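You operate a simulated robot arm through the tools that you are given. There is no shell and no other tool.

You run a simulated two-armed robot. Do the job below in one go: nothing can be reset, and whatever is moved stays where it is left.

TASK
Pick up the tamper with one hand, pass it to the other hand and put it on the door end of the plank table. Set down upright: tamper.

Only the result counts: the job must be done as asked and must still hold three seconds after the hand-in. Knocking over, shifting, dropping, spilling or breaking anything else fails it.

THE ROBOT
Two 7-joint arms with two-finger parallel grippers on one trunk, on a base that moves. Base frame: it is fixed to the floor where the robot stands at the start and does not move with it; the origin is under the middle of the robot, x ahead of it, y to its left, z up. Units: mm, rad, N and s.
The left shoulder is at the start at [62, 198, 1104], the right one opposite. With the tool pointing down near the work surface each hand reaches from about 300 to 720 mm from the robot's upright axis, wherever it stands, measured 20 degrees to its own side. Places, roughly: door end of the plank table [-1400, -1500, 700]. Payload 1.57 kg a hand.
The TCP of each hand is the grasp point between the finger pads, 30 mm short of the fingertips. In the tool frame z runs along the fingers and y along their closing line. Largest opening 110 mm; finger width 24, thickness 12; the body of the gripper, 48 by 112 mm, starts 78 mm behind the TCP.
Orientation is that of the tool frame in the base frame, as a unit quaternion [x, y, z, w]. With the fingers straight down and closing along the base's y, the tool's x points along the base's -x, its y along +y and its z along -z.

THE INTERFACE
- The arms move only by the tool step_arm. It takes "left_plan", "right_plan" or both (then of equal length, played together; a hand with none holds still); each is a list of rows, each a list of 7 numbers: the shift along the tool's x, y, z in mm, then the turn, a rotation vector about the tool's x, y, z in rad, then the opening in per cent of the stroke, from 0 (shut) to 100 (fully open). In form: [[x, y, z, wx, wy, wz, fingers], ...]. A call has 1 to 20 rows; each row is the pose to reach, as a shift and turn from the pose commanded when the call began, along the tool's axes at that moment. Rows are played at 5 a second. More than 50 mm and 0.15 rad between two rows, or a gripper value outside its range, and nothing of the call is played. Where a pose cannot be reached the arm comes as near as it can. A force on the tool above 40 N (or 10 N above the force at the start of the call, whichever is more), or a blocked arm, ends the call early, and 0.2 s more pass. The fingers move at their own pace (about 72 mm/s each) and stop on an object; they squeeze with about 42 N. The grip force told is the motor's: it shows also when the fingers shut on nothing. Time passes only in rows, and 0.2 s behind the last, so rows that repeat a pose let the fingers close. The reply holds the time, the measured pose of the TCP, the force on the tool along the base axes, the opening and the grip force, in the units named above and with some noise, with the torque about the TCP (base axes, N m) and any sound that the robot's microphone picked up.
- Cameras (640 x 400 px; columns grow to the right, rows downward): "scene" is now at [90.7, 34.6, 1672.9]; the picture's right is [0.52, -0.85, -0.00], its down [-0.75, -0.46, -0.48] and it looks along [0.41, 0.25, -0.88] (base axes); focal length 269 px, centre (320, 200). "left" rides on the left gripper at [70, -16, -141] in its tool frame; the picture's right is [0.23, 0.97, 0.00], its down [-0.86, 0.20, -0.48] and it looks along [-0.47, 0.11, 0.88] (tool axes); focal length 222 px, centre (320, 200). "right" rides on the right gripper at [70, 16, -141] in its tool frame; the picture's right is [-0.23, 0.97, 0.00], its down [-0.85, -0.20, -0.48] and it looks along [-0.47, -0.11, 0.88] (tool axes); focal length 222 px, centre (320, 200). There is no depth. A picture from a camera that has moved, and an enlarged one, comes with that camera's place and axes in the base frame and with its lens.
- grab_frame(camera): a new picture of that camera. It takes no simulated time.
- slide_trunk(by): slides the trunk up (or, below 0, down) by that many mm; the arms and the scene camera ride with it, the base frame stays. It gives what a move gives, with no picture.
- roll_base(legs): drives the robot by 1 to 6 legs, each [ahead, left, turn to the left] in mm, mm and rad, along the robot's own axes; the way and the turn of a leg run together, so that a leg with both is an arc; at most 1500 mm and 3.142 rad a leg. The arms and the cameras ride along, it lands a little off, and it stops where it bumps. It gives what a move gives.
- turn_head(pan, tilt): turns the head with the scene camera to pan (to the left, within 1.501 rad either way) and tilt (down, from -0.506 to 1.204), counted from straight ahead of the robot. It gives what a move gives.
- enlarge(camera, box): a new picture of the part [left, top, right, bottom] of that camera's present view, enlarged. It takes no simulated time.
- sign_off(): hands the job in; it is judged then, once.

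Places have to be worked out from the pictures, the camera data and where the tool is seen. Open the grippers and draw the arms clear of the work before you hand the job in, unless the task says otherwise.

The tools are called after "Emit:" as name(argument=value, ...) on one line, values as JSON. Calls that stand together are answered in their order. step_arm: Moves the arms, as the interface text tells. Its arguments: {"type":"object","properties":{"left_plan":{"type":"array"},"right_plan":{"type":"array"}},"required":[]} The other tools are called the same way: slide_trunk (by) moves the trunk up or down; roll_base (legs) drives the base; turn_head (pan, tilt) turns the head that bears the scene camera; grab_frame (camera) takes a picture; enlarge (camera, box) takes an enlarged picture of a part of a camera's view; sign_off () hands the job in.

At the start:

```text
clock: 0.0
left_eef_pos: [462.0, 364.6, 1081.5]
left_orientation: [0.0, 1.0, 0.0, -0.001]
left_force: [-0.1, 0.1, -0.4]
left_torque: [-0.02, 0.02, -0.04]
left_gripper_width: 110.2
left_gripper_force: 0.1
right_eef_pos: [375.3, -65.9, 1049.3]
right_orientation: [0.0, 1.0, -0.002, -0.001]
right_force: [-0.1, 0.2, 0.0]
right_torque: [0.06, 0.03, -0.01]
right_gripper_width: 110.1
right_gripper_force: 0.1
trunk travel left (down, up): [-700.0, 290.0]
robot x, y, heading: [-1.2, 3.8, 0.001]
head pan, tilt (commanded): [0.55, 1.073]
```

scene: 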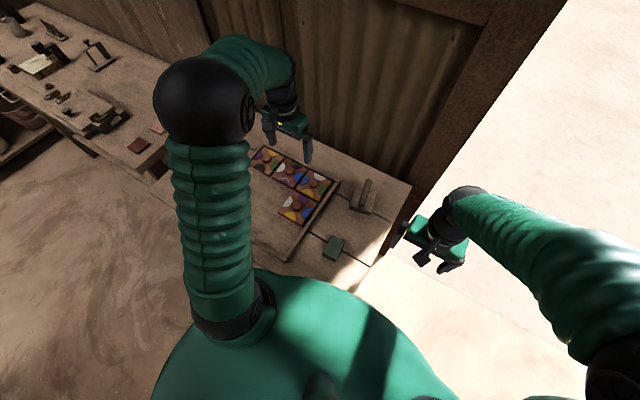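
right: 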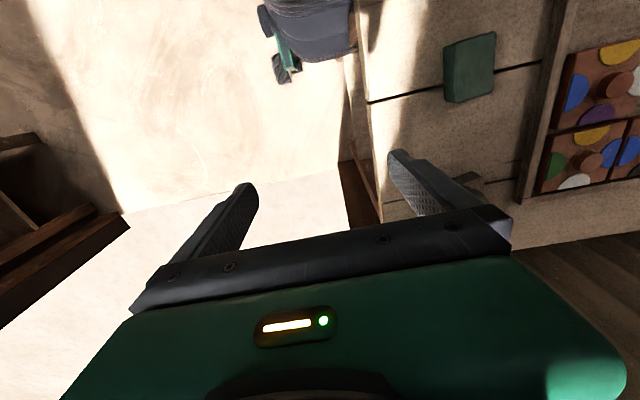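
left: 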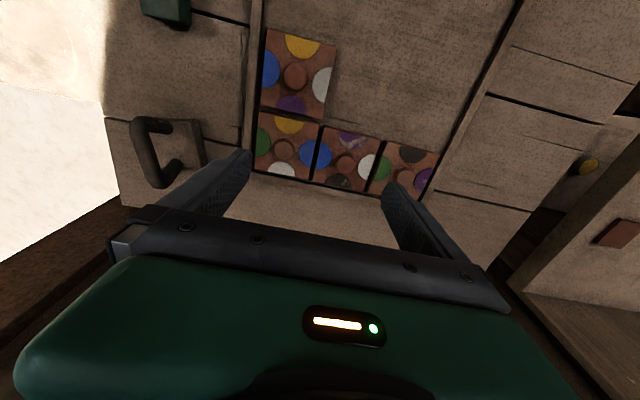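

The pictures show a workbench ahead with tiles, a block with a loop handle and a green block. I will enlarge the scene view to identify the tamper.

Emit:
enlarge(camera="scene", box=[220, 120, 460, 270])

Emit:
enlarge(camera="scene", box=[0, 0, 240, 150])

Emit:
enlarge(camera="left", box=[80, 0, 640, 350])

```text
2.67 times, centred on (340, 195) of scene
camera zoom: at [90.7, 34.6, 1672.9], right [0.52, -0.85, 0.0], down [-0.75, -0.46, -0.48], along [0.41, 0.25, -0.88], focal length 717 px, centre (267, 213)
```

zoom: 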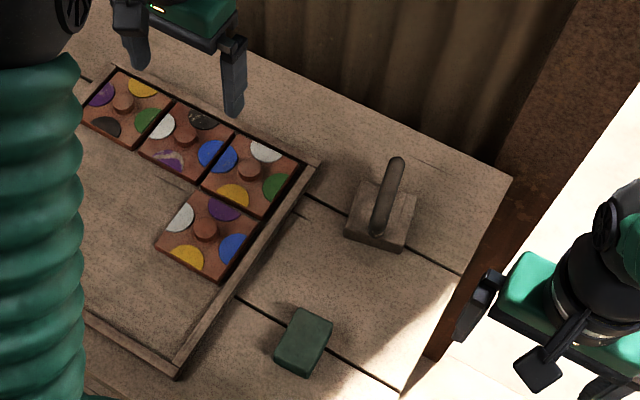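

```text
2.67 times, centred on (120, 75) of scene
camera zoom: at [90.7, 34.6, 1672.9], right [0.52, -0.85, 0.0], down [-0.75, -0.46, -0.48], along [0.41, 0.25, -0.88], focal length 717 px, centre (853, 533)
```

zoom: 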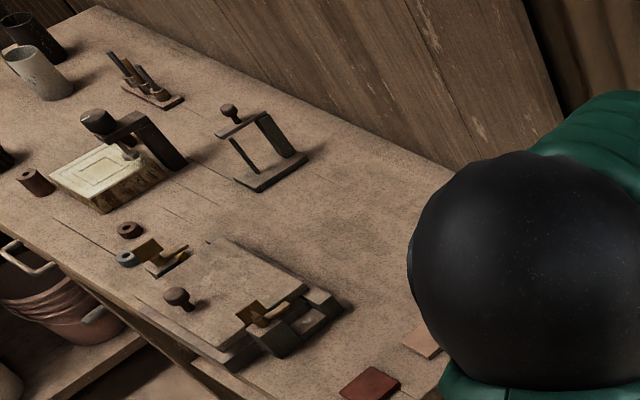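

```text
1.14 times, centred on (360, 175) of left
camera zoom: at [394.0, 349.6, 1223.8], right [-0.23, 0.97, 0.0], down [0.86, 0.2, 0.48], along [0.47, 0.11, -0.88], focal length 254 px, centre (274, 229)
```

zoom: 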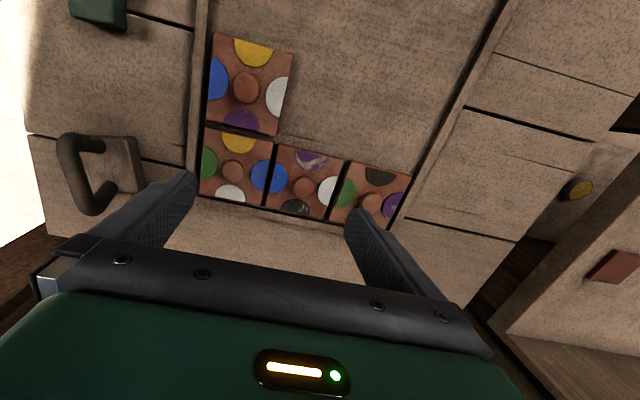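

The loop-handled block near the right end of this table may be the tamper, but other tools lie on the left bench. I will survey the room by turning the head.

Emit:
turn_head(pan=1.3, tilt=0.6)

Emit:
grab_frame(camera="scene")

Emit:
turn_head(pan=0.6, tilt=0.5)

Emit:
grab_frame(camera="scene")

Emit:
turn_head(pan=-0.4, tilt=0.5)

Emit:
grab_frame(camera="scene")

Emit:
turn_head(pan=-1.5, tilt=0.5)

Emit:
grab_frame(camera="scene")

```text
clock: 1.1
left_eef_pos: [462.0, 364.0, 1082.5]
left_orientation: [0.0, 1.0, -0.001, 0.0]
left_force: [-0.3, 1.0, 0.6]
left_torque: [0.03, 0.0, 0.02]
left_gripper_width: 110.3
left_gripper_force: 0.1
right_eef_pos: [374.5, -65.6, 1048.7]
right_orientation: [-0.001, 1.0, 0.0, 0.0]
right_force: [-0.2, -0.1, 0.6]
right_torque: [0.01, 0.0, 0.0]
right_gripper_width: 110.2
right_gripper_force: 0.0
trunk travel left (down, up): [-700.0, 290.0]
robot x, y, heading: [-1.3, 0.9, -0.001]
head pan, tilt (commanded): [1.3, 0.6]
```

```text
taken
camera scene: at [59.1, 85.9, 1709.8], right [0.96, -0.27, 0.0], down [-0.15, -0.55, -0.82], along [0.22, 0.79, -0.57], focal length 269 px, centre (320, 200)
```

scene: 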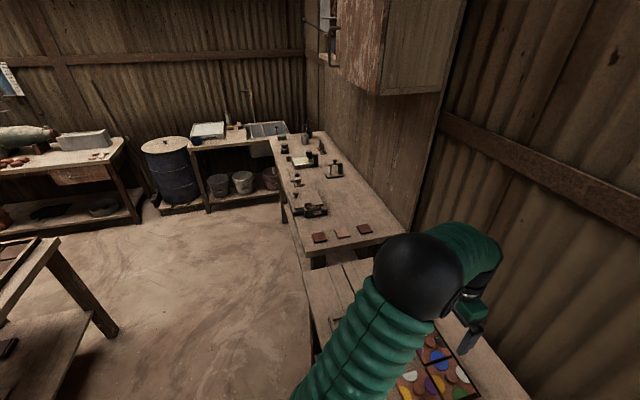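

```text
clock: 2.2
left_eef_pos: [461.3, 364.4, 1081.5]
left_orientation: [0.0, 1.0, -0.001, 0.0]
left_force: [-0.8, 0.0, -0.2]
left_torque: [0.0, 0.0, 0.01]
left_gripper_width: 110.2
left_gripper_force: 0.0
right_eef_pos: [374.2, -66.0, 1049.2]
right_orientation: [0.0, 1.0, -0.001, 0.0]
right_force: [-0.5, -0.4, -0.9]
right_torque: [-0.01, 0.01, 0.03]
right_gripper_width: 110.3
right_gripper_force: 0.0
trunk travel left (down, up): [-700.0, 290.0]
robot x, y, heading: [-0.0, -2.2, 0.005]
head pan, tilt (commanded): [0.6, 0.499]
```

```text
taken
camera scene: at [110.3, 52.2, 1718.8], right [0.57, -0.82, 0.0], down [-0.4, -0.27, -0.88], along [0.72, 0.5, -0.48], focal length 269 px, centre (320, 200)
```

scene: 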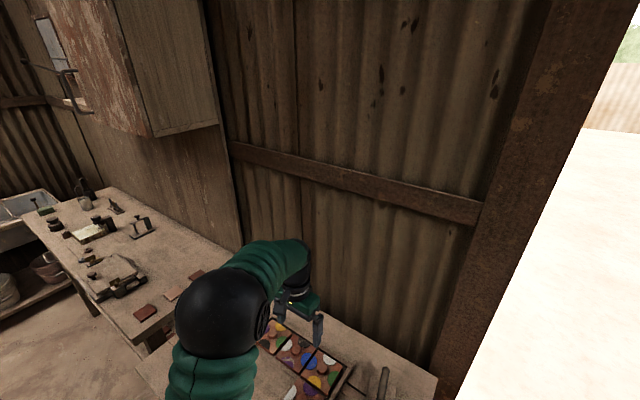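

```text
clock: 3.4
left_eef_pos: [459.8, 365.4, 1082.0]
left_orientation: [0.0, 1.0, -0.001, 0.0]
left_force: [0.1, 0.1, -0.2]
left_torque: [0.0, 0.0, 0.01]
left_gripper_width: 110.0
left_gripper_force: 0.0
right_eef_pos: [374.0, -65.7, 1049.1]
right_orientation: [0.0, 1.0, 0.0, 0.0]
right_force: [0.3, 0.2, 0.6]
right_torque: [0.03, -0.01, -0.01]
right_gripper_width: 109.8
right_gripper_force: 0.1
trunk travel left (down, up): [-700.0, 290.0]
robot x, y, heading: [-1.3, 1.2, -0.001]
head pan, tilt (commanded): [-0.4, 0.499]
```

```text
taken
camera scene: at [119.3, -34.7, 1718.9], right [-0.39, -0.92, 0.0], down [-0.44, 0.19, -0.88], along [0.81, -0.34, -0.48], focal length 269 px, centre (320, 200)
```

scene: 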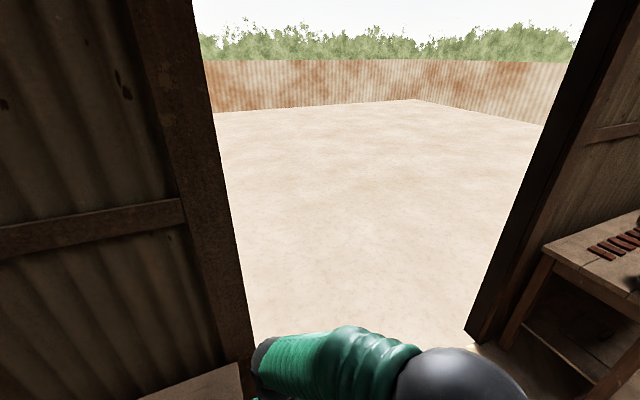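

```text
clock: 4.8
left_eef_pos: [460.9, 364.4, 1082.5]
left_orientation: [0.0, 1.0, 0.0, 0.0]
left_force: [-0.8, 0.0, 1.0]
left_torque: [0.02, 0.0, -0.02]
left_gripper_width: 110.1
left_gripper_force: 0.0
right_eef_pos: [374.1, -65.9, 1049.6]
right_orientation: [0.0, 1.0, 0.0, 0.0]
right_force: [0.4, 0.5, -0.8]
right_torque: [0.01, -0.02, -0.03]
right_gripper_width: 109.9
right_gripper_force: 0.0
trunk travel left (down, up): [-700.0, 290.0]
robot x, y, heading: [-2.2, -3.0, 0.002]
head pan, tilt (commanded): [-1.499, 0.499]
```

```text
taken
camera scene: at [42.0, -90.1, 1719.1], right [-1.0, -0.07, 0.0], down [-0.04, 0.48, -0.88], along [0.06, -0.88, -0.48], focal length 269 px, centre (320, 200)
```

scene: 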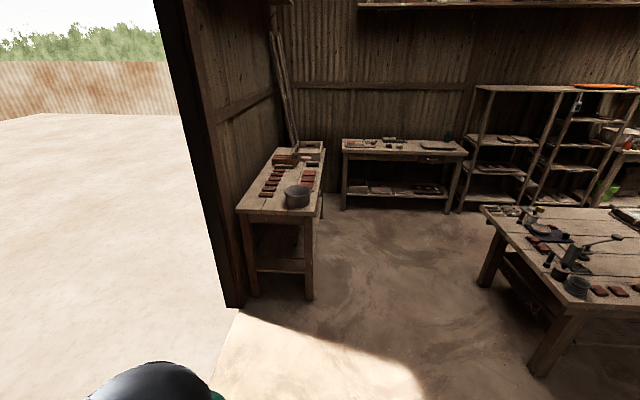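

The plank table seems to be the one behind on the right (its near edge about x≈-970). I will look closer at that table and the left bench to be sure what the tamper is and what lies at the door end.

Emit:
enlarge(camera="scene", box=[440, 180, 640, 380])

Emit:
turn_head(pan=1.1, tilt=0.6)

Emit:
enlarge(camera="scene", box=[200, 90, 360, 250])

Emit:
turn_head(pan=0.2, tilt=1.1)

Emit:
grab_frame(camera="scene")

```text
2.00 times, centred on (540, 280) of scene
camera zoom: at [42.0, -90.1, 1719.1], right [-1.0, -0.07, 0.0], down [-0.04, 0.48, -0.88], along [0.06, -0.88, -0.48], focal length 538 px, centre (-120, 40)
```

zoom: 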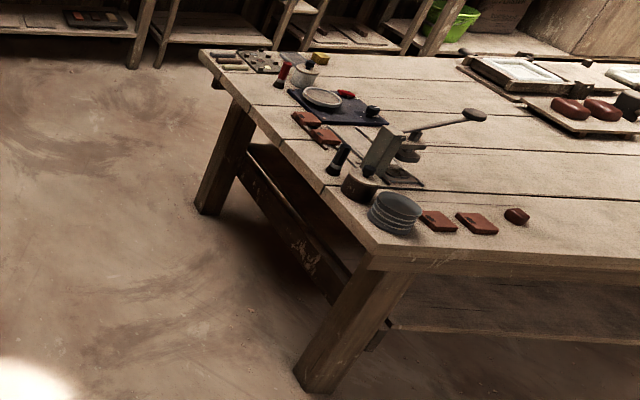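

```text
clock: 7.1
left_eef_pos: [460.6, 363.8, 1080.5]
left_orientation: [-0.001, 1.0, 0.0, 0.0]
left_force: [0.5, -0.3, 0.7]
left_torque: [-0.01, -0.05, 0.02]
left_gripper_width: 109.9
left_gripper_force: 0.0
right_eef_pos: [374.4, -66.3, 1048.4]
right_orientation: [0.0, 1.0, -0.001, 0.0]
right_force: [0.4, 0.7, 0.0]
right_torque: [-0.02, -0.02, -0.01]
right_gripper_width: 109.9
right_gripper_force: 0.1
trunk travel left (down, up): [-700.0, 290.0]
robot x, y, heading: [-0.4, 0.9, 0.002]
head pan, tilt (commanded): [1.1, 0.6]
```

```text
2.50 times, centred on (280, 170) of scene
camera zoom: at [75.5, 79.5, 1709.8], right [0.89, -0.45, 0.0], down [-0.26, -0.5, -0.82], along [0.37, 0.73, -0.57], focal length 672 px, centre (420, 275)
```

zoom: 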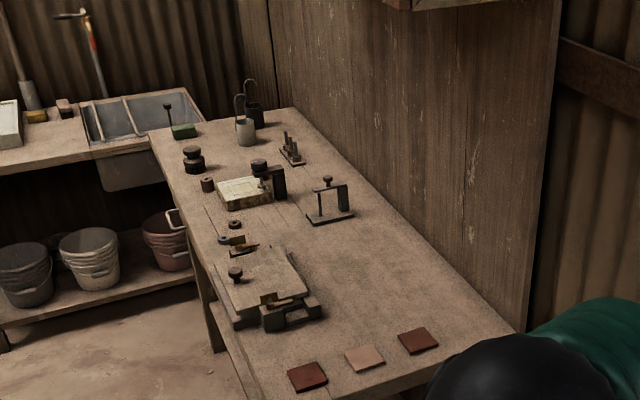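

```text
clock: 8.3
left_eef_pos: [461.0, 364.2, 1082.9]
left_orientation: [0.0, 1.0, -0.001, 0.0]
left_force: [0.1, -0.1, 0.1]
left_torque: [0.0, 0.0, 0.02]
left_gripper_width: 110.1
left_gripper_force: 0.0
right_eef_pos: [374.1, -65.1, 1049.1]
right_orientation: [0.0, 1.0, -0.001, 0.0]
right_force: [-0.3, -0.7, 0.1]
right_torque: [-0.01, 0.02, 0.0]
right_gripper_width: 110.0
right_gripper_force: 0.1
trunk travel left (down, up): [-700.0, 290.0]
robot x, y, heading: [-1.8, 1.0, -0.001]
head pan, tilt (commanded): [0.201, 1.1]
```

```text
taken
camera scene: at [97.2, 13.3, 1671.2], right [0.2, -0.98, 0.0], down [-0.87, -0.18, -0.45], along [0.44, 0.09, -0.89], focal length 269 px, centre (320, 200)
```

scene: 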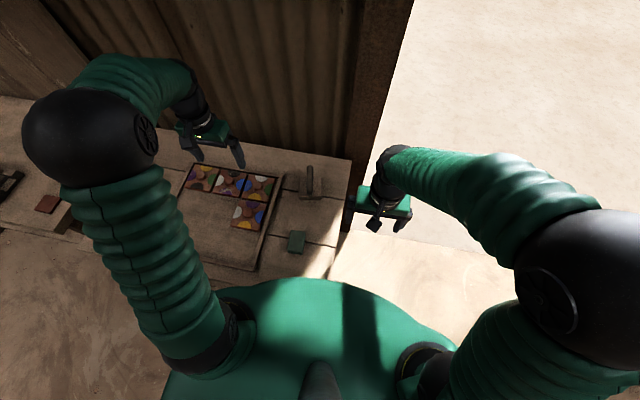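

The loop-handled block on the near table at roughly [560,145] looks like the tamper. I will enlarge it from the scene and the left camera for measuring.

Emit:
enlarge(camera="scene", box=[264, 145, 360, 205])

Emit:
enlarge(camera="left", box=[90, 80, 250, 180])

Emit:
enlarge(camera="scene", box=[160, 130, 360, 290])

```text
6.67 times, centred on (312, 175) of scene
camera zoom: at [97.2, 13.3, 1671.2], right [0.2, -0.98, 0.0], down [-0.87, -0.18, -0.45], along [0.44, 0.09, -0.89], focal length 1792 px, centre (373, 367)
```

zoom: 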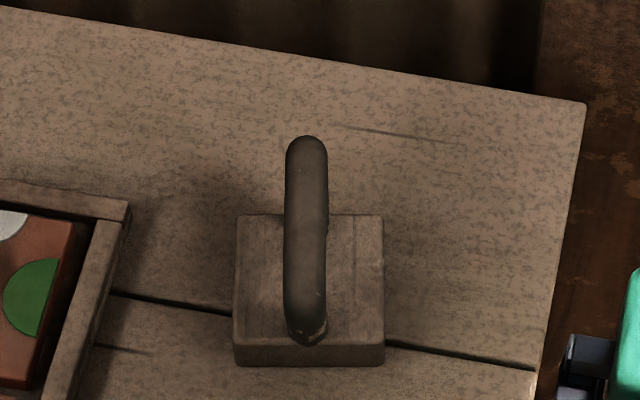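

```text
4.00 times, centred on (170, 130) of left
camera zoom: at [393.0, 349.6, 1224.2], right [-0.23, 0.97, 0.0], down [0.86, 0.2, 0.48], along [0.47, 0.11, -0.88], focal length 888 px, centre (920, 480)
```

zoom: 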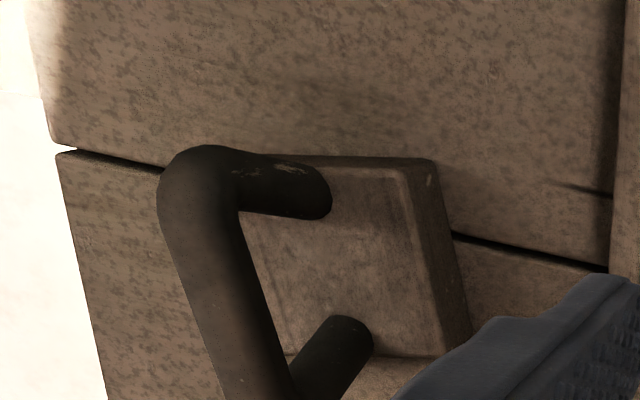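

```text
2.50 times, centred on (260, 210) of scene
camera zoom: at [97.2, 13.3, 1671.2], right [0.2, -0.98, 0.0], down [-0.87, -0.18, -0.45], along [0.44, 0.09, -0.89], focal length 672 px, centre (470, 175)
```

zoom: 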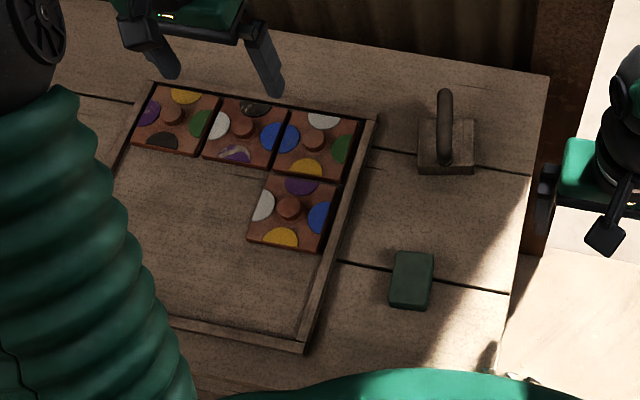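

Triangulating from scene and left views: tamper block ≈77 mm square, top at z≈865 (table ≈843), centre ≈[543,138], handle bar along x with yaw ≈0.2, bar centre z≈928, posts ±30 mm. I bring the left hand above the near half of the handle and move the right hand aside.

Emit:
step_arm(left_plan=[[-8, -29, -5, 0, 0, -0.03, 100], [-15, -58, -10, 0, 0, -0.06, 100], [-23, -87, -10, 0, 0, -0.09, 100], [-30, -116, -10, 0, 0, -0.12, 100], [-38, -145, -5, 0, 0, -0.15, 100], [-45, -174, 0, 0, 0, -0.18, 100], [-53, -203, 5, 0, 0, -0.205, 100], [-60, -230, 10, 0, 0, -0.205, 100]], right_plan=[[0, -20, -5, 0, 0, 0, 100], [0, -40, -10, 0, 0, 0, 100], [0, -60, -15, 0, 0, 0, 100], [0, -80, -20, 0, 0, 0, 100], [0, -100, -25, 0, 0, 0, 100], [0, -120, -30, 0, 0, 0, 100], [0, -140, -35, 0, 0, 0, 100], [0, -150, -40, 0, 0, 0, 100]])

Emit:
grab_frame(camera="left")

Emit:
grab_frame(camera="scene")

```text
clock: 10.1
left_eef_pos: [520.3, 131.4, 1069.9]
left_orientation: [-0.103, 0.995, 0.001, 0.0]
left_force: [-0.5, -0.6, 0.2]
left_torque: [0.03, -0.01, 0.03]
left_gripper_width: 110.1
left_gripper_force: 0.1
right_eef_pos: [372.8, -218.3, 1088.6]
right_orientation: [0.0, 1.0, 0.002, 0.0]
right_force: [0.4, 0.4, 0.6]
right_torque: [0.02, 0.0, 0.01]
right_gripper_width: 109.9
right_gripper_force: 0.1
trunk travel left (down, up): [-700.0, 290.0]
robot x, y, heading: [2.4, -0.5, 0.0]
head pan, tilt (commanded): [0.201, 1.1]
```

```text
taken
camera left: at [457.2, 102.5, 1213.2], right [-0.42, 0.91, 0.0], down [0.8, 0.37, 0.48], along [0.43, 0.2, -0.88], focal length 222 px, centre (320, 200)
```

left: 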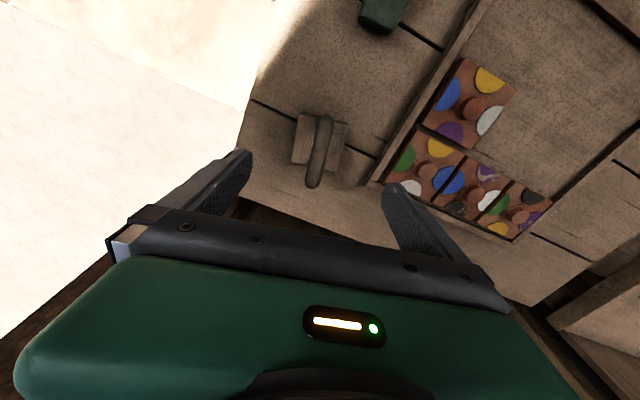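

```text
taken
camera scene: at [97.7, 9.2, 1671.2], right [0.2, -0.98, 0.0], down [-0.87, -0.18, -0.45], along [0.44, 0.09, -0.89], focal length 269 px, centre (320, 200)
```

scene: 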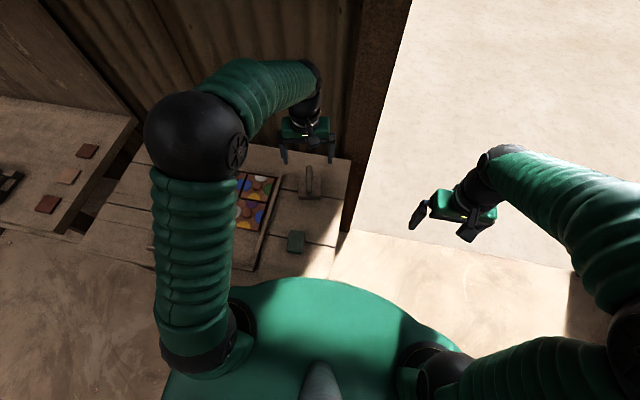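

The left hand is above the tamper. I zoom in the left camera to re-measure the handle position.

Emit:
enlarge(camera="left", box=[240, 80, 400, 200])

Emit:
enlarge(camera="scene", box=[260, 140, 356, 210])

```text
3.33 times, centred on (320, 140) of left
camera zoom: at [457.2, 102.5, 1213.2], right [-0.42, 0.91, 0.0], down [0.8, 0.37, 0.48], along [0.43, 0.2, -0.88], focal length 740 px, centre (320, 400)
```

zoom: 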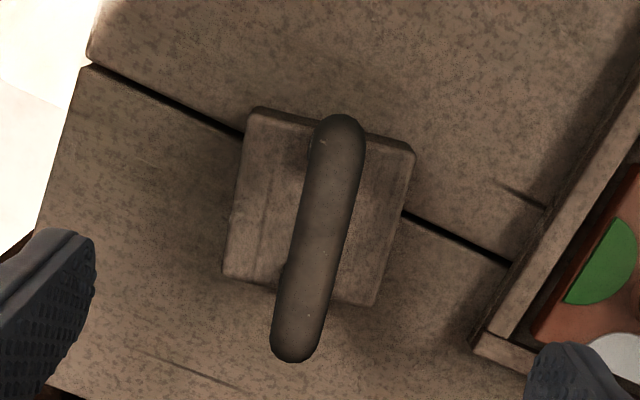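

```text
5.71 times, centred on (308, 175) of scene
camera zoom: at [97.7, 9.2, 1671.2], right [0.2, -0.98, 0.0], down [-0.87, -0.18, -0.45], along [0.44, 0.09, -0.89], focal length 1536 px, centre (389, 343)
```

zoom: 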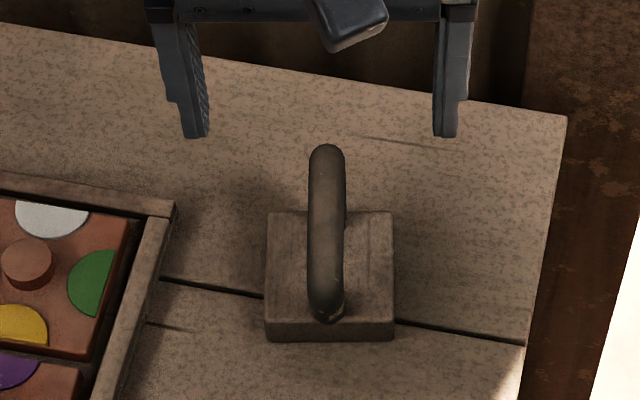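

The second view agrees: block centre ≈[542,138], yaw ≈0.205, bar centre z≈926. I descend the left hand vertically onto the near half of the bar (TCP to z≈930), fingers open.

Emit:
step_arm(left_plan=[[0, 1, 30, 0, 0, 0, 100], [0, 2, 60, 0, 0, 0, 100], [0, 2, 85, 0, 0, 0, 100], [0, 2, 105, 0, 0, 0, 100], [0, 2, 123, 0, 0, 0, 100], [0, 2, 140, 0, 0, 0, 100], [0, 2, 140, 0, 0, 0, 100]])

Emit:
grab_frame(camera="left")

Emit:
enlarge(camera="scene", box=[260, 140, 356, 210])

```text
clock: 11.7
left_eef_pos: [519.6, 135.2, 933.3]
left_orientation: [-0.102, 0.995, 0.0, 0.001]
left_force: [-1.0, 0.5, 1.1]
left_torque: [0.0, 0.01, 0.0]
left_gripper_width: 109.9
left_gripper_force: 0.0
right_eef_pos: [372.3, -216.9, 1089.4]
right_orientation: [0.001, 1.0, -0.001, 0.0]
right_force: [-0.1, 0.1, 0.1]
right_torque: [-0.02, 0.0, -0.03]
right_gripper_width: 109.8
right_gripper_force: 0.0
trunk travel left (down, up): [-700.0, 290.0]
robot x, y, heading: [1.4, 2.5, 0.003]
head pan, tilt (commanded): [0.201, 1.1]
```

```text
taken
camera left: at [456.0, 106.1, 1074.7], right [-0.42, 0.91, 0.0], down [0.8, 0.37, 0.48], along [0.43, 0.2, -0.88], focal length 222 px, centre (320, 200)
```

left: 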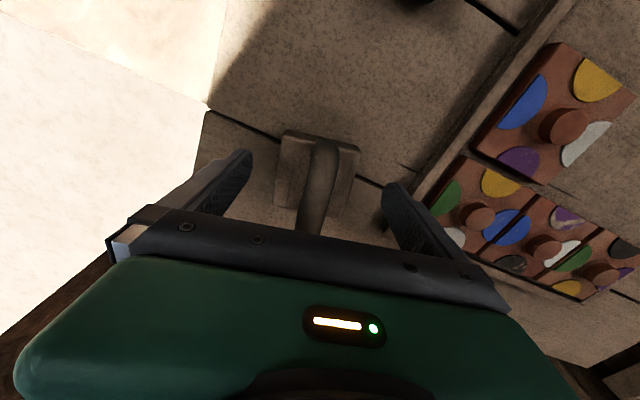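

```text
5.71 times, centred on (308, 175) of scene
camera zoom: at [97.3, 11.1, 1671.2], right [0.2, -0.98, 0.0], down [-0.87, -0.18, -0.45], along [0.44, 0.09, -0.89], focal length 1536 px, centre (389, 343)
```

zoom: 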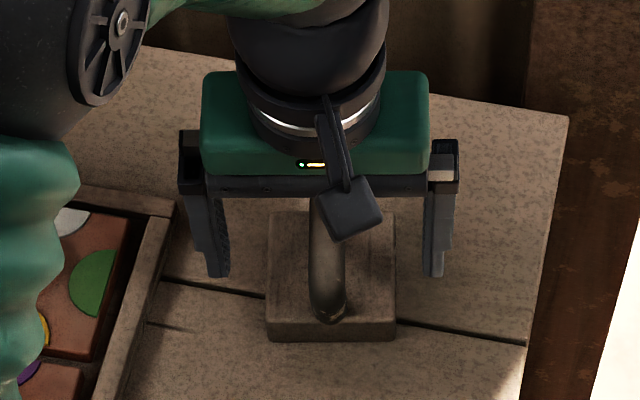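

The bar sits between the fingers roughly centred. I close the left gripper on it.

Emit:
step_arm(left_plan=[[0, 0, 0, 0, 0, 0, 60], [0, 0, 0, 0, 0, 0, 30], [0, 0, 0, 0, 0, 0, 0], [0, 0, 0, 0, 0, 0, 0], [0, 0, 0, 0, 0, 0, 0], [0, 0, 0, 0, 0, 0, 0]])

Emit:
enlarge(camera="scene", box=[260, 140, 356, 210])

Emit:
grab_frame(camera="left")

```text
clock: 13.1
left_eef_pos: [519.4, 134.4, 933.4]
left_orientation: [-0.101, 0.995, 0.0, 0.0]
left_force: [0.8, -1.6, 0.6]
left_torque: [-0.04, 0.09, 0.01]
left_gripper_width: 20.6
left_gripper_force: 34.3
right_eef_pos: [372.8, -216.5, 1090.1]
right_orientation: [0.001, 1.0, -0.001, 0.0]
right_force: [-0.1, 0.1, 0.6]
right_torque: [-0.01, -0.03, 0.01]
right_gripper_width: 109.9
right_gripper_force: 0.0
trunk travel left (down, up): [-700.0, 290.0]
robot x, y, heading: [1.8, -1.9, 0.0]
head pan, tilt (commanded): [0.201, 1.1]
```

```text
5.71 times, centred on (308, 175) of scene
camera zoom: at [97.4, 10.7, 1671.2], right [0.2, -0.98, 0.0], down [-0.87, -0.18, -0.45], along [0.44, 0.09, -0.89], focal length 1536 px, centre (389, 343)
```

zoom: 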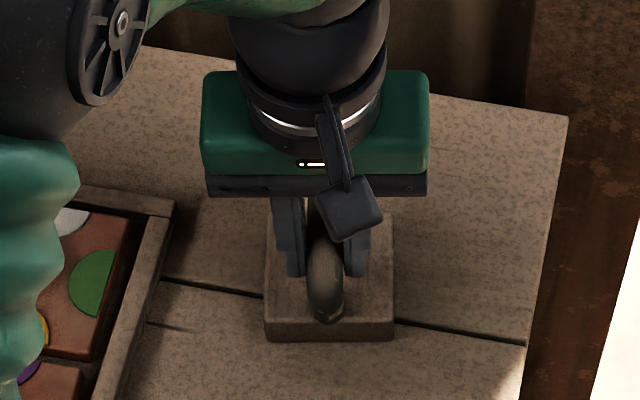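

```text
taken
camera left: at [456.1, 105.8, 1075.0], right [-0.42, 0.91, 0.0], down [0.8, 0.37, 0.48], along [0.43, 0.2, -0.88], focal length 222 px, centre (320, 200)
```

left: 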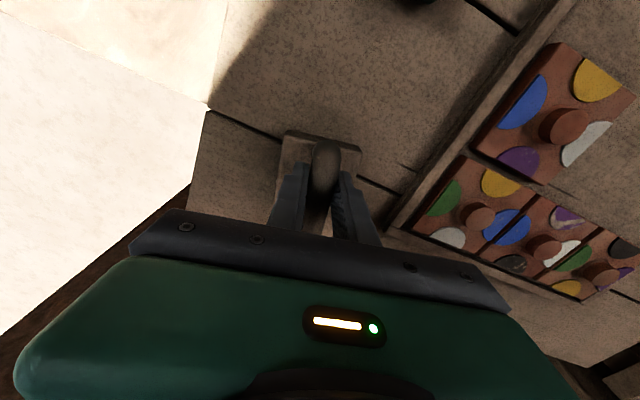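

Grip is firm at 20.6 mm width, 34 N. I lift the tamper straight up.

Emit:
step_arm(left_plan=[[0, 0, -8, 0, 0, 0, 0], [0, 0, -20, 0, 0, 0, 0], [0, 0, -40, 0, 0, 0, 0], [0, 0, -65, 0, 0, 0, 0], [0, 0, -90, 0, 0, 0, 0], [0, 0, -115, 0, 0, 0, 0], [0, 0, -140, 0, 0, 0, 0], [0, 0, -160, 0, 0, 0, 0], [0, 0, -160, 0, 0, 0, 0]])

Emit:
grab_frame(camera="left")

Emit:
enlarge(camera="scene", box=[230, 80, 390, 200])

```text
clock: 15.1
left_eef_pos: [519.5, 136.1, 1093.0]
left_orientation: [-0.104, 0.995, 0.0, 0.0]
left_force: [-0.1, 0.9, -4.2]
left_torque: [-0.02, 0.1, 0.0]
left_gripper_width: 20.9
left_gripper_force: 33.8
right_eef_pos: [374.3, -216.5, 1088.7]
right_orientation: [0.0, 1.0, 0.0, 0.0]
right_force: [0.2, 0.4, -0.7]
right_torque: [0.01, 0.02, 0.02]
right_gripper_width: 110.2
right_gripper_force: 0.1
trunk travel left (down, up): [-700.0, 290.0]
robot x, y, heading: [1.5, 2.4, 0.002]
head pan, tilt (commanded): [0.201, 1.1]
```

```text
taken
camera left: at [456.7, 106.5, 1235.6], right [-0.42, 0.91, 0.0], down [0.8, 0.37, 0.48], along [0.43, 0.2, -0.88], focal length 222 px, centre (320, 200)
```

left: 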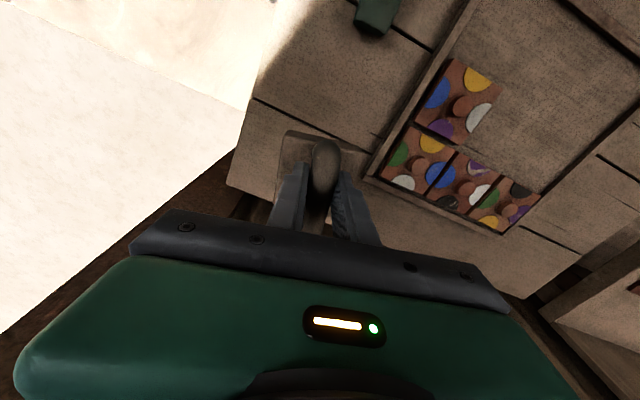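

```text
3.33 times, centred on (310, 140) of scene
camera zoom: at [98.4, 11.4, 1671.1], right [0.2, -0.98, 0.0], down [-0.87, -0.18, -0.45], along [0.44, 0.09, -0.89], focal length 896 px, centre (353, 400)
```

zoom: 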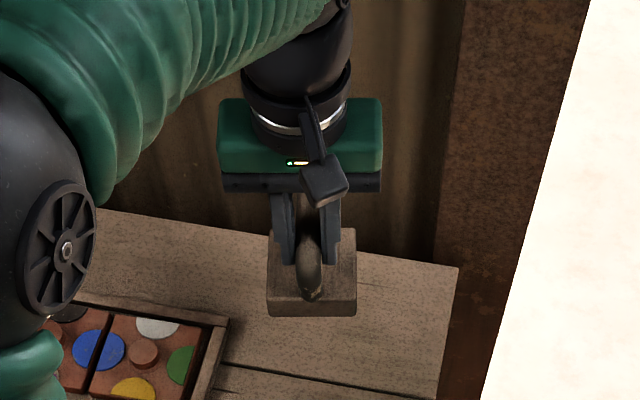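

The tamper is held upright, weighing ≈0.43 kg. I now draw it in to the middle in front of the robot and turn the left hand so the free end of the handle points to the right hand.

Emit:
step_arm(left_plan=[[8.6, -6.3, 1, 0, 0, 0.127, 0], [17.2, -12.6, 2, 0, 0, 0.254, 0], [25.8, -18.9, 3, 0, 0, 0.381, 0], [34.4, -25.2, 4, 0, 0, 0.508, 0], [43, -31.5, 5, 0, 0, 0.635, 0], [51.6, -37.8, 6, 0, 0, 0.762, 0], [60.2, -44.1, 7, 0, 0, 0.889, 0], [68.8, -50.4, 8, 0, 0, 1.016, 0], [77.4, -56.7, 9, 0, 0, 1.143, 0], [86, -63, 10, 0, 0, 1.27, 0], [94.6, -69.3, 11, 0, 0, 1.397, 0], [103.2, -75.6, 12, 0, 0, 1.524, 0], [111.8, -81.9, 13, 0, 0, 1.651, 0], [120.5, -88.3, 13, 0, 0, 1.776, 0], [120.5, -88.3, 13, 0, 0, 1.776, 0]])

Emit:
grab_frame(camera="scene")

Emit:
grab_frame(camera="right")

```text
clock: 18.3
left_eef_pos: [420.9, 22.9, 1078.9]
left_orientation: [0.708, 0.706, 0.0, 0.0]
left_force: [0.6, 0.0, -4.4]
left_torque: [0.09, 0.01, 0.04]
left_gripper_width: 20.6
left_gripper_force: 34.0
right_eef_pos: [373.7, -217.3, 1089.6]
right_orientation: [0.0, 1.0, 0.0, 0.001]
right_force: [-0.6, 0.1, 0.1]
right_torque: [-0.02, -0.02, -0.01]
right_gripper_width: 110.1
right_gripper_force: 0.1
trunk travel left (down, up): [-700.0, 290.0]
robot x, y, heading: [0.4, 1.3, -0.005]
head pan, tilt (commanded): [0.201, 1.1]
```

```text
taken
camera scene: at [97.6, 10.7, 1671.1], right [0.2, -0.98, 0.0], down [-0.87, -0.18, -0.45], along [0.44, 0.09, -0.89], focal length 269 px, centre (320, 200)
```

scene: 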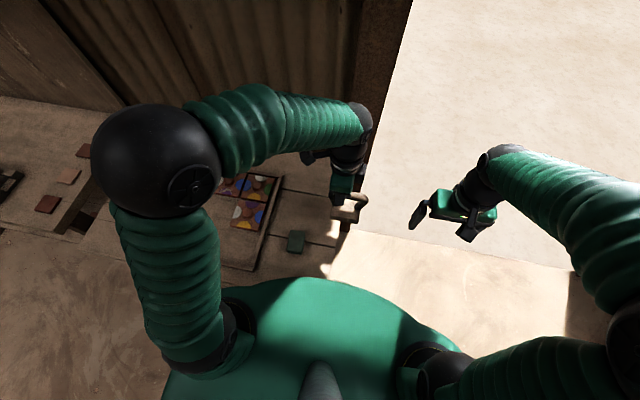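

```text
taken
camera right: at [303.5, -200.6, 1230.8], right [0.23, 0.97, 0.0], down [0.86, -0.2, 0.48], along [0.47, -0.11, -0.88], focal length 222 px, centre (320, 200)
```

right: 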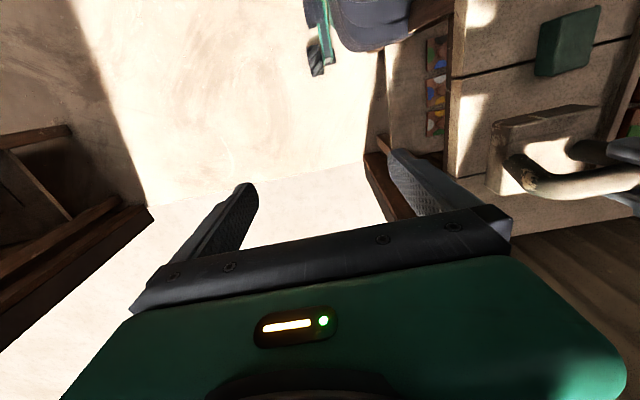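

Emit:
enlarge(camera="scene", box=[300, 130, 460, 250])

Emit:
enlarge(camera="right", box=[440, 60, 640, 240])

```text
3.33 times, centred on (380, 190) of scene
camera zoom: at [97.6, 10.7, 1671.1], right [0.2, -0.98, 0.0], down [-0.87, -0.18, -0.45], along [0.44, 0.09, -0.89], focal length 896 px, centre (120, 233)
```

zoom: 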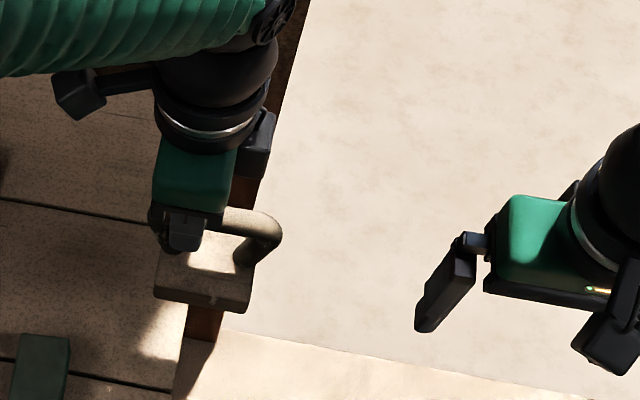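

```text
2.22 times, centred on (540, 150) of right
camera zoom: at [303.5, -200.6, 1230.8], right [0.23, 0.97, 0.0], down [0.86, -0.2, 0.48], along [0.47, -0.11, -0.88], focal length 494 px, centre (-169, 311)
```

zoom: 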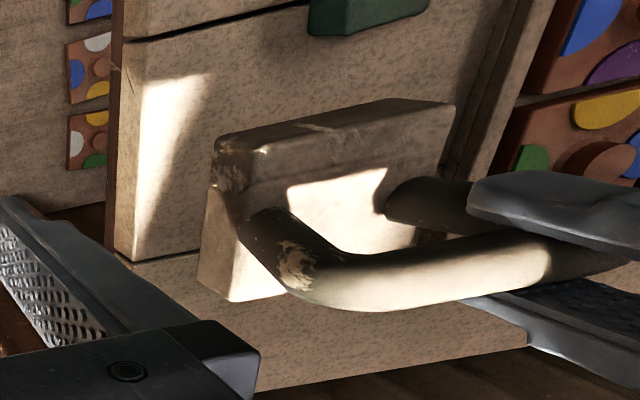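

The right-hand view shows the handle clearly: it is a bowed U whose free corner is near [421,-33,1071], and the left fingers occupy y≈11–35. I first yaw the right hand by 90° in its own area, ready for a 45° approach on that free corner.

Emit:
step_arm(right_plan=[[-4, -1, -6, 0, 0, -0.131, 100], [-8, -2, -12, 0, 0, -0.262, 100], [-12, -3, -18, 0, 0, -0.393, 100], [-16, -4, -24, 0, 0, -0.524, 100], [-20, -5, -30, 0, 0, -0.655, 100], [-24, -7, -36, 0, 0, -0.786, 100], [-28, -8, -42, 0, 0, -0.917, 100], [-32, -9, -48, 0, 0, -1.048, 100], [-36, -10, -54, 0, 0, -1.179, 100], [-40, -11, -60, 0, 0, -1.31, 100], [-44, -12, -64, 0, 0, -1.441, 100], [-47, -13, -67, 0, 0, -1.571, 100], [-47, -13, -67, 0, 0, -1.571, 100]])

Emit:
grab_frame(camera="scene")

Emit:
grab_frame(camera="right")

```text
clock: 21.1
left_eef_pos: [420.2, 23.8, 1080.5]
left_orientation: [0.708, 0.706, 0.0, 0.0]
left_force: [-0.3, 0.1, -3.8]
left_torque: [0.06, 0.0, 0.01]
left_gripper_width: 20.8
left_gripper_force: 34.6
right_eef_pos: [420.6, -231.1, 1156.5]
right_orientation: [0.707, -0.707, -0.001, 0.0]
right_force: [-0.3, -0.6, 0.0]
right_torque: [0.04, 0.0, 0.01]
right_gripper_width: 110.0
right_gripper_force: 0.1
trunk travel left (down, up): [-700.0, 290.0]
robot x, y, heading: [-3.6, 4.0, -0.001]
head pan, tilt (commanded): [0.201, 1.1]
```

```text
taken
camera scene: at [97.5, 10.6, 1671.2], right [0.2, -0.98, 0.0], down [-0.87, -0.18, -0.45], along [0.44, 0.09, -0.89], focal length 269 px, centre (320, 200)
```

scene: 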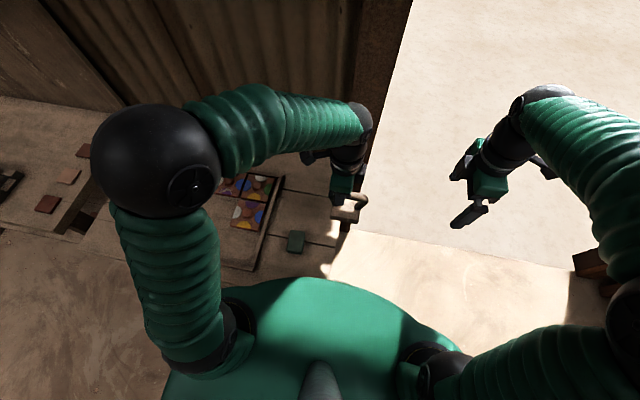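

```text
taken
camera right: at [405.8, -300.1, 1297.6], right [-0.97, 0.23, 0.0], down [0.2, 0.86, 0.48], along [0.11, 0.47, -0.88], focal length 222 px, centre (320, 200)
```

right: 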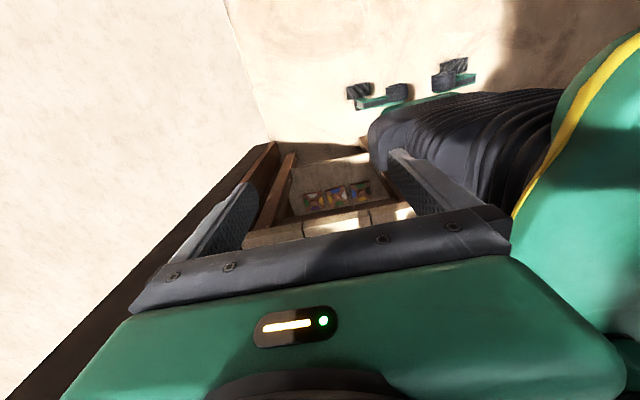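

Right hand is yawed with its camera outward. I now tilt it 45° so the fingers point down-left and stop short of the handle to check alignment.

Emit:
step_arm(right_plan=[[-14, 0, -2, 0, -0.131, 0, 100], [-28, 0, -4, 0, -0.262, 0, 100], [-42, 0, -6, 0, -0.393, 0, 100], [-56, 0, -8, 0, -0.524, 0, 100], [-70, 0, -10, 0, -0.655, 0, 100], [-85, 0, -12, 0, -0.785, 0, 100], [-85, 0, -12, 0, -0.785, 0, 100]])

Emit:
grab_frame(camera="right")

Emit:
enlarge(camera="scene", box=[300, 110, 500, 250])

```text
clock: 22.7
left_eef_pos: [421.3, 23.4, 1079.1]
left_orientation: [0.707, 0.707, 0.0, 0.0]
left_force: [-0.2, -0.4, -3.1]
left_torque: [0.06, -0.01, -0.02]
left_gripper_width: 20.7
left_gripper_force: 34.5
right_eef_pos: [421.2, -145.5, 1166.8]
right_orientation: [-0.653, 0.653, 0.271, 0.272]
right_force: [-0.4, 0.3, -0.2]
right_torque: [0.0, 0.01, 0.0]
right_gripper_width: 109.9
right_gripper_force: 0.1
trunk travel left (down, up): [-700.0, 290.0]
robot x, y, heading: [-0.3, 2.1, 0.0]
head pan, tilt (commanded): [0.201, 1.1]
```

```text
taken
camera right: at [405.4, -294.8, 1218.4], right [-0.97, 0.16, 0.16], down [0.2, 0.26, 0.94], along [0.11, 0.95, -0.29], focal length 222 px, centre (320, 200)
```

right: 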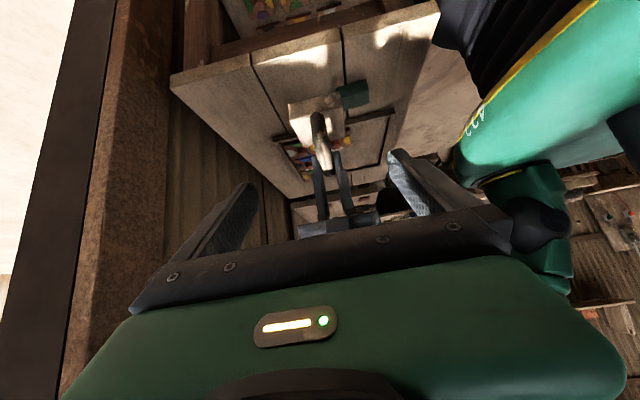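

```text
2.86 times, centred on (400, 180) of scene
camera zoom: at [97.6, 10.2, 1671.2], right [0.2, -0.98, 0.0], down [-0.87, -0.18, -0.45], along [0.44, 0.09, -0.89], focal length 768 px, centre (91, 257)
```

zoom: 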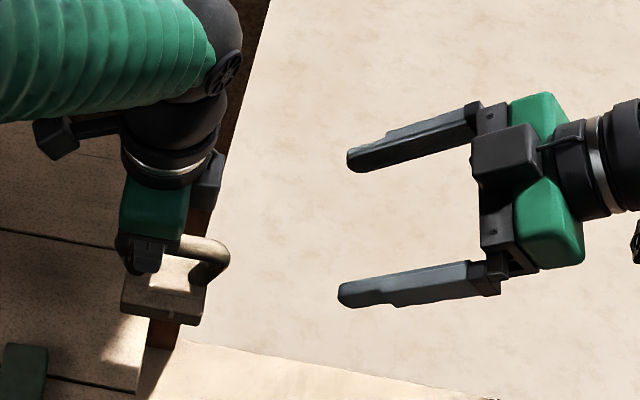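

The pose readings look right. I zoom in on the right camera to check the lateral alignment of the handle with the tool axis (column ≈321).

Emit:
enlarge(camera="right", box=[240, 70, 400, 230])

```text
2.50 times, centred on (320, 150) of right
camera zoom: at [405.4, -294.8, 1218.4], right [-0.97, 0.16, 0.16], down [0.2, 0.26, 0.94], along [0.11, 0.95, -0.29], focal length 555 px, centre (320, 325)
```

zoom: 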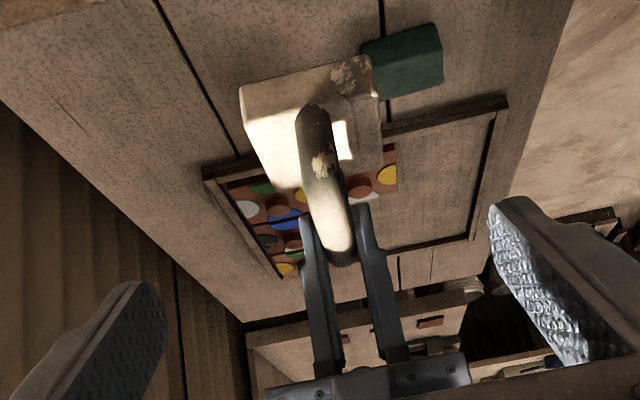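

The handle plane is at x≈420.5 and the free corner centre near [420.5,-32,1068], within 1 mm of the tool axis laterally. I advance the open right fingers along their axis around the corner.

Emit:
step_arm(right_plan=[[-5, 0, 25, 0, 0, 0, 100], [-10, 0.5, 55, 0, 0, 0, 100], [-10.4, 0.7, 85, 0, 0, 0, 100], [-10.4, 0.7, 110, 0, 0, 0, 100], [-10.4, 0.7, 130, 0, 0, 0, 100], [-10.4, 0.7, 147, 0, 0, 0, 100], [-10.4, 0.7, 147, 0, 0, 0, 100]])

Emit:
grab_frame(camera="right")

Emit:
enlarge(camera="scene", box=[300, 110, 460, 230])

```text
clock: 24.3
left_eef_pos: [420.3, 23.7, 1079.7]
left_orientation: [0.707, 0.708, 0.0, -0.001]
left_force: [0.6, 0.0, -3.2]
left_torque: [0.05, 0.02, 0.01]
left_gripper_width: 20.5
left_gripper_force: 33.7
right_eef_pos: [420.9, -33.3, 1071.1]
right_orientation: [0.654, -0.653, -0.271, -0.27]
right_force: [0.0, -0.7, 1.1]
right_torque: [0.01, -0.01, 0.02]
right_gripper_width: 110.0
right_gripper_force: 0.1
trunk travel left (down, up): [-700.0, 290.0]
robot x, y, heading: [2.5, -0.9, -0.0]
head pan, tilt (commanded): [0.201, 1.1]
```

```text
taken
camera right: at [405.7, -182.5, 1122.7], right [-0.97, 0.16, 0.16], down [0.2, 0.27, 0.94], along [0.11, 0.95, -0.29], focal length 222 px, centre (320, 200)
```

right: 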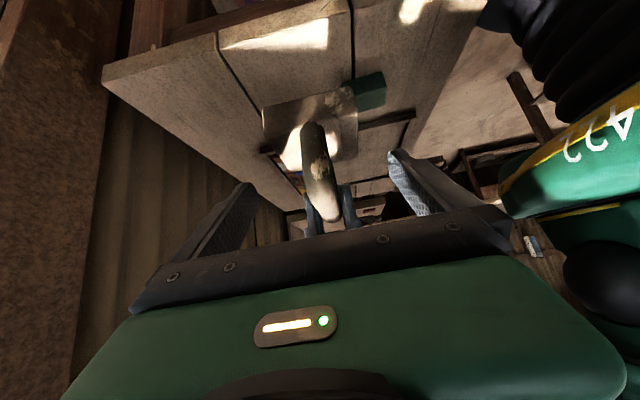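

```text
3.33 times, centred on (380, 170) of scene
camera zoom: at [97.9, 10.7, 1671.1], right [0.2, -0.98, 0.0], down [-0.87, -0.18, -0.45], along [0.44, 0.09, -0.89], focal length 896 px, centre (120, 300)
```

zoom: 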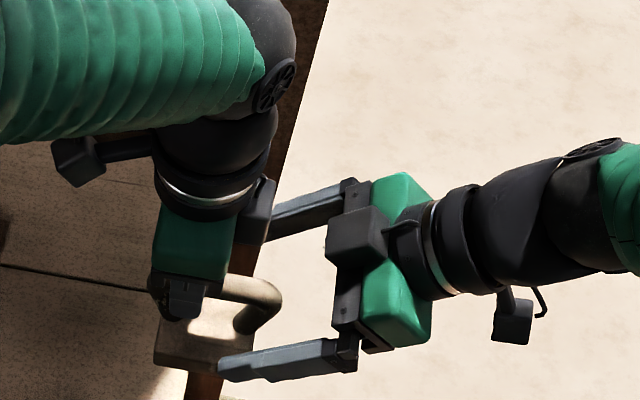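

The right fingers straddle the handle's free corner with no contact. I close the right gripper while the left still holds.

Emit:
step_arm(right_plan=[[0, 0, 0, 0, 0, 0, 60], [0, 0, 0, 0, 0, 0, 30], [0, 0, 0, 0, 0, 0, 0], [0, 0, 0, 0, 0, 0, 0], [0, 0, 0, 0, 0, 0, 0], [0, 0, 0, 0, 0, 0, 0]])

Emit:
grab_frame(camera="right")

Emit:
enlarge(camera="scene", box=[300, 110, 460, 230])

```text
clock: 25.7
left_eef_pos: [421.4, 23.4, 1079.5]
left_orientation: [0.707, 0.707, 0.001, 0.0]
left_force: [8.6, 1.2, -7.5]
left_torque: [0.01, -0.15, 0.2]
left_gripper_width: 20.4
left_gripper_force: 34.1
right_eef_pos: [420.9, -34.1, 1072.5]
right_orientation: [-0.653, 0.654, 0.271, 0.27]
right_force: [-8.5, -1.5, 3.3]
right_torque: [0.29, 0.0, 0.31]
right_gripper_width: 20.9
right_gripper_force: 34.1
trunk travel left (down, up): [-700.0, 290.0]
robot x, y, heading: [1.2, 0.8, -0.005]
head pan, tilt (commanded): [0.201, 1.1]
```

```text
taken
camera right: at [405.5, -182.5, 1122.7], right [-0.97, 0.16, 0.16], down [0.2, 0.27, 0.94], along [0.11, 0.95, -0.29], focal length 222 px, centre (320, 200)
```

right: 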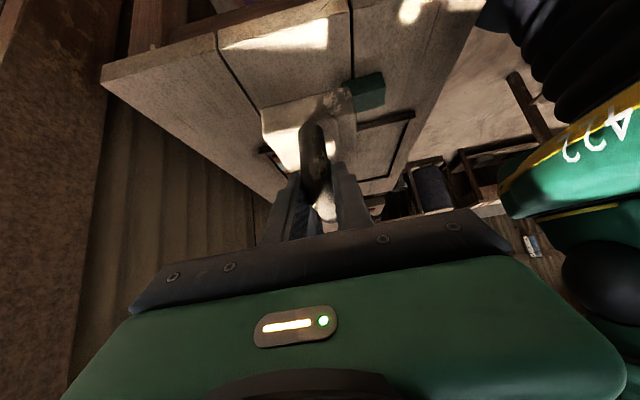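

```text
3.33 times, centred on (380, 170) of scene
camera zoom: at [97.9, 10.7, 1671.1], right [0.2, -0.98, 0.0], down [-0.87, -0.18, -0.45], along [0.44, 0.09, -0.89], focal length 896 px, centre (120, 300)
```

zoom: 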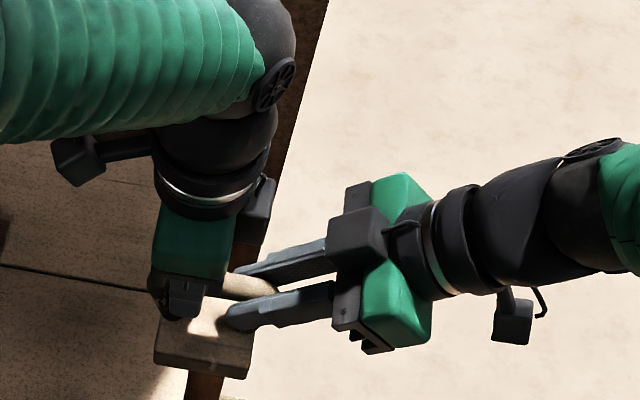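

Both grippers hold the handle (≈34 N each). I open the left hand and withdraw it straight up.

Emit:
step_arm(left_plan=[[0, 0, 0, 0, 0, 0, 15], [0, 0, 0, 0, 0, 0, 30], [0, 0, 0, 0, 0, 0, 50], [0, 0, 0, 0, 0, 0, 60], [0, 0, 0, 0, 0, 0, 60]])

Emit:
enlarge(camera="scene", box=[300, 110, 460, 230])

Emit:
grab_frame(camera="right")

Emit:
grab_frame(camera="left")

```text
clock: 26.9
left_eef_pos: [419.5, 24.1, 1079.6]
left_orientation: [0.707, 0.707, -0.001, 0.0]
left_force: [-0.1, -0.1, -0.4]
left_torque: [-0.03, 0.06, 0.03]
left_gripper_width: 65.6
left_gripper_force: 0.1
right_eef_pos: [422.4, -34.0, 1072.0]
right_orientation: [-0.653, 0.654, 0.27, 0.27]
right_force: [0.2, 0.5, -0.2]
right_torque: [-0.13, 0.02, 0.01]
right_gripper_width: 20.8
right_gripper_force: 34.2
trunk travel left (down, up): [-700.0, 290.0]
robot x, y, heading: [1.9, -3.5, 0.003]
head pan, tilt (commanded): [0.201, 1.1]
```

```text
3.33 times, centred on (380, 170) of scene
camera zoom: at [97.9, 10.7, 1671.1], right [0.2, -0.98, 0.0], down [-0.87, -0.18, -0.45], along [0.44, 0.09, -0.89], focal length 896 px, centre (120, 300)
```

zoom: 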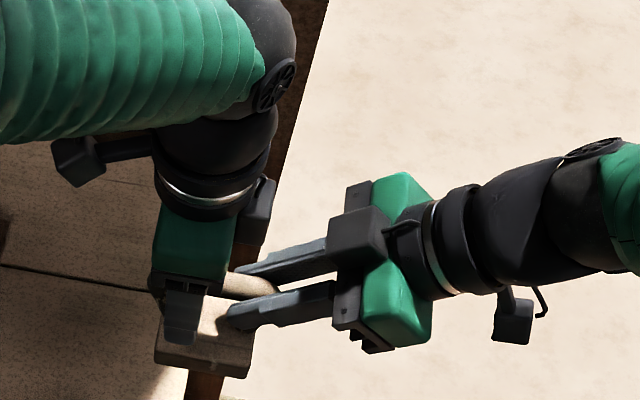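

```text
taken
camera right: at [405.8, -182.7, 1122.8], right [-0.97, 0.16, 0.16], down [0.2, 0.27, 0.94], along [0.11, 0.95, -0.29], focal length 222 px, centre (320, 200)
```

right: 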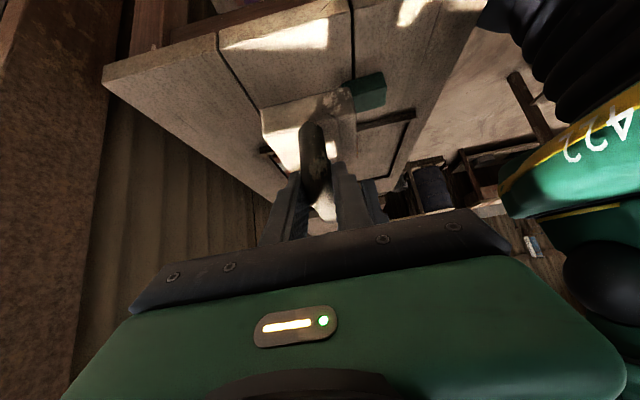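

```text
taken
camera left: at [406.1, 94.7, 1221.2], right [0.97, 0.23, 0.0], down [0.2, -0.86, 0.48], along [0.11, -0.47, -0.88], focal length 222 px, centre (320, 200)
```

left: 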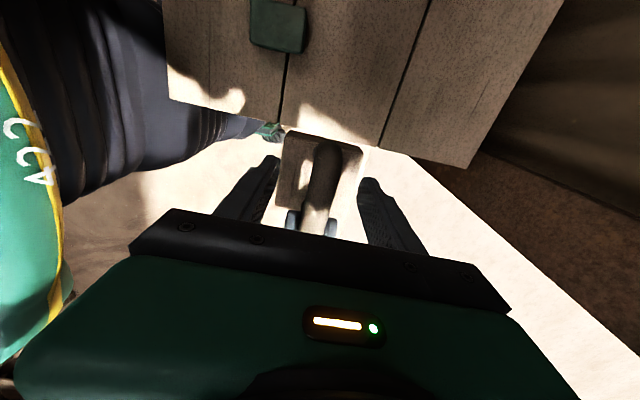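

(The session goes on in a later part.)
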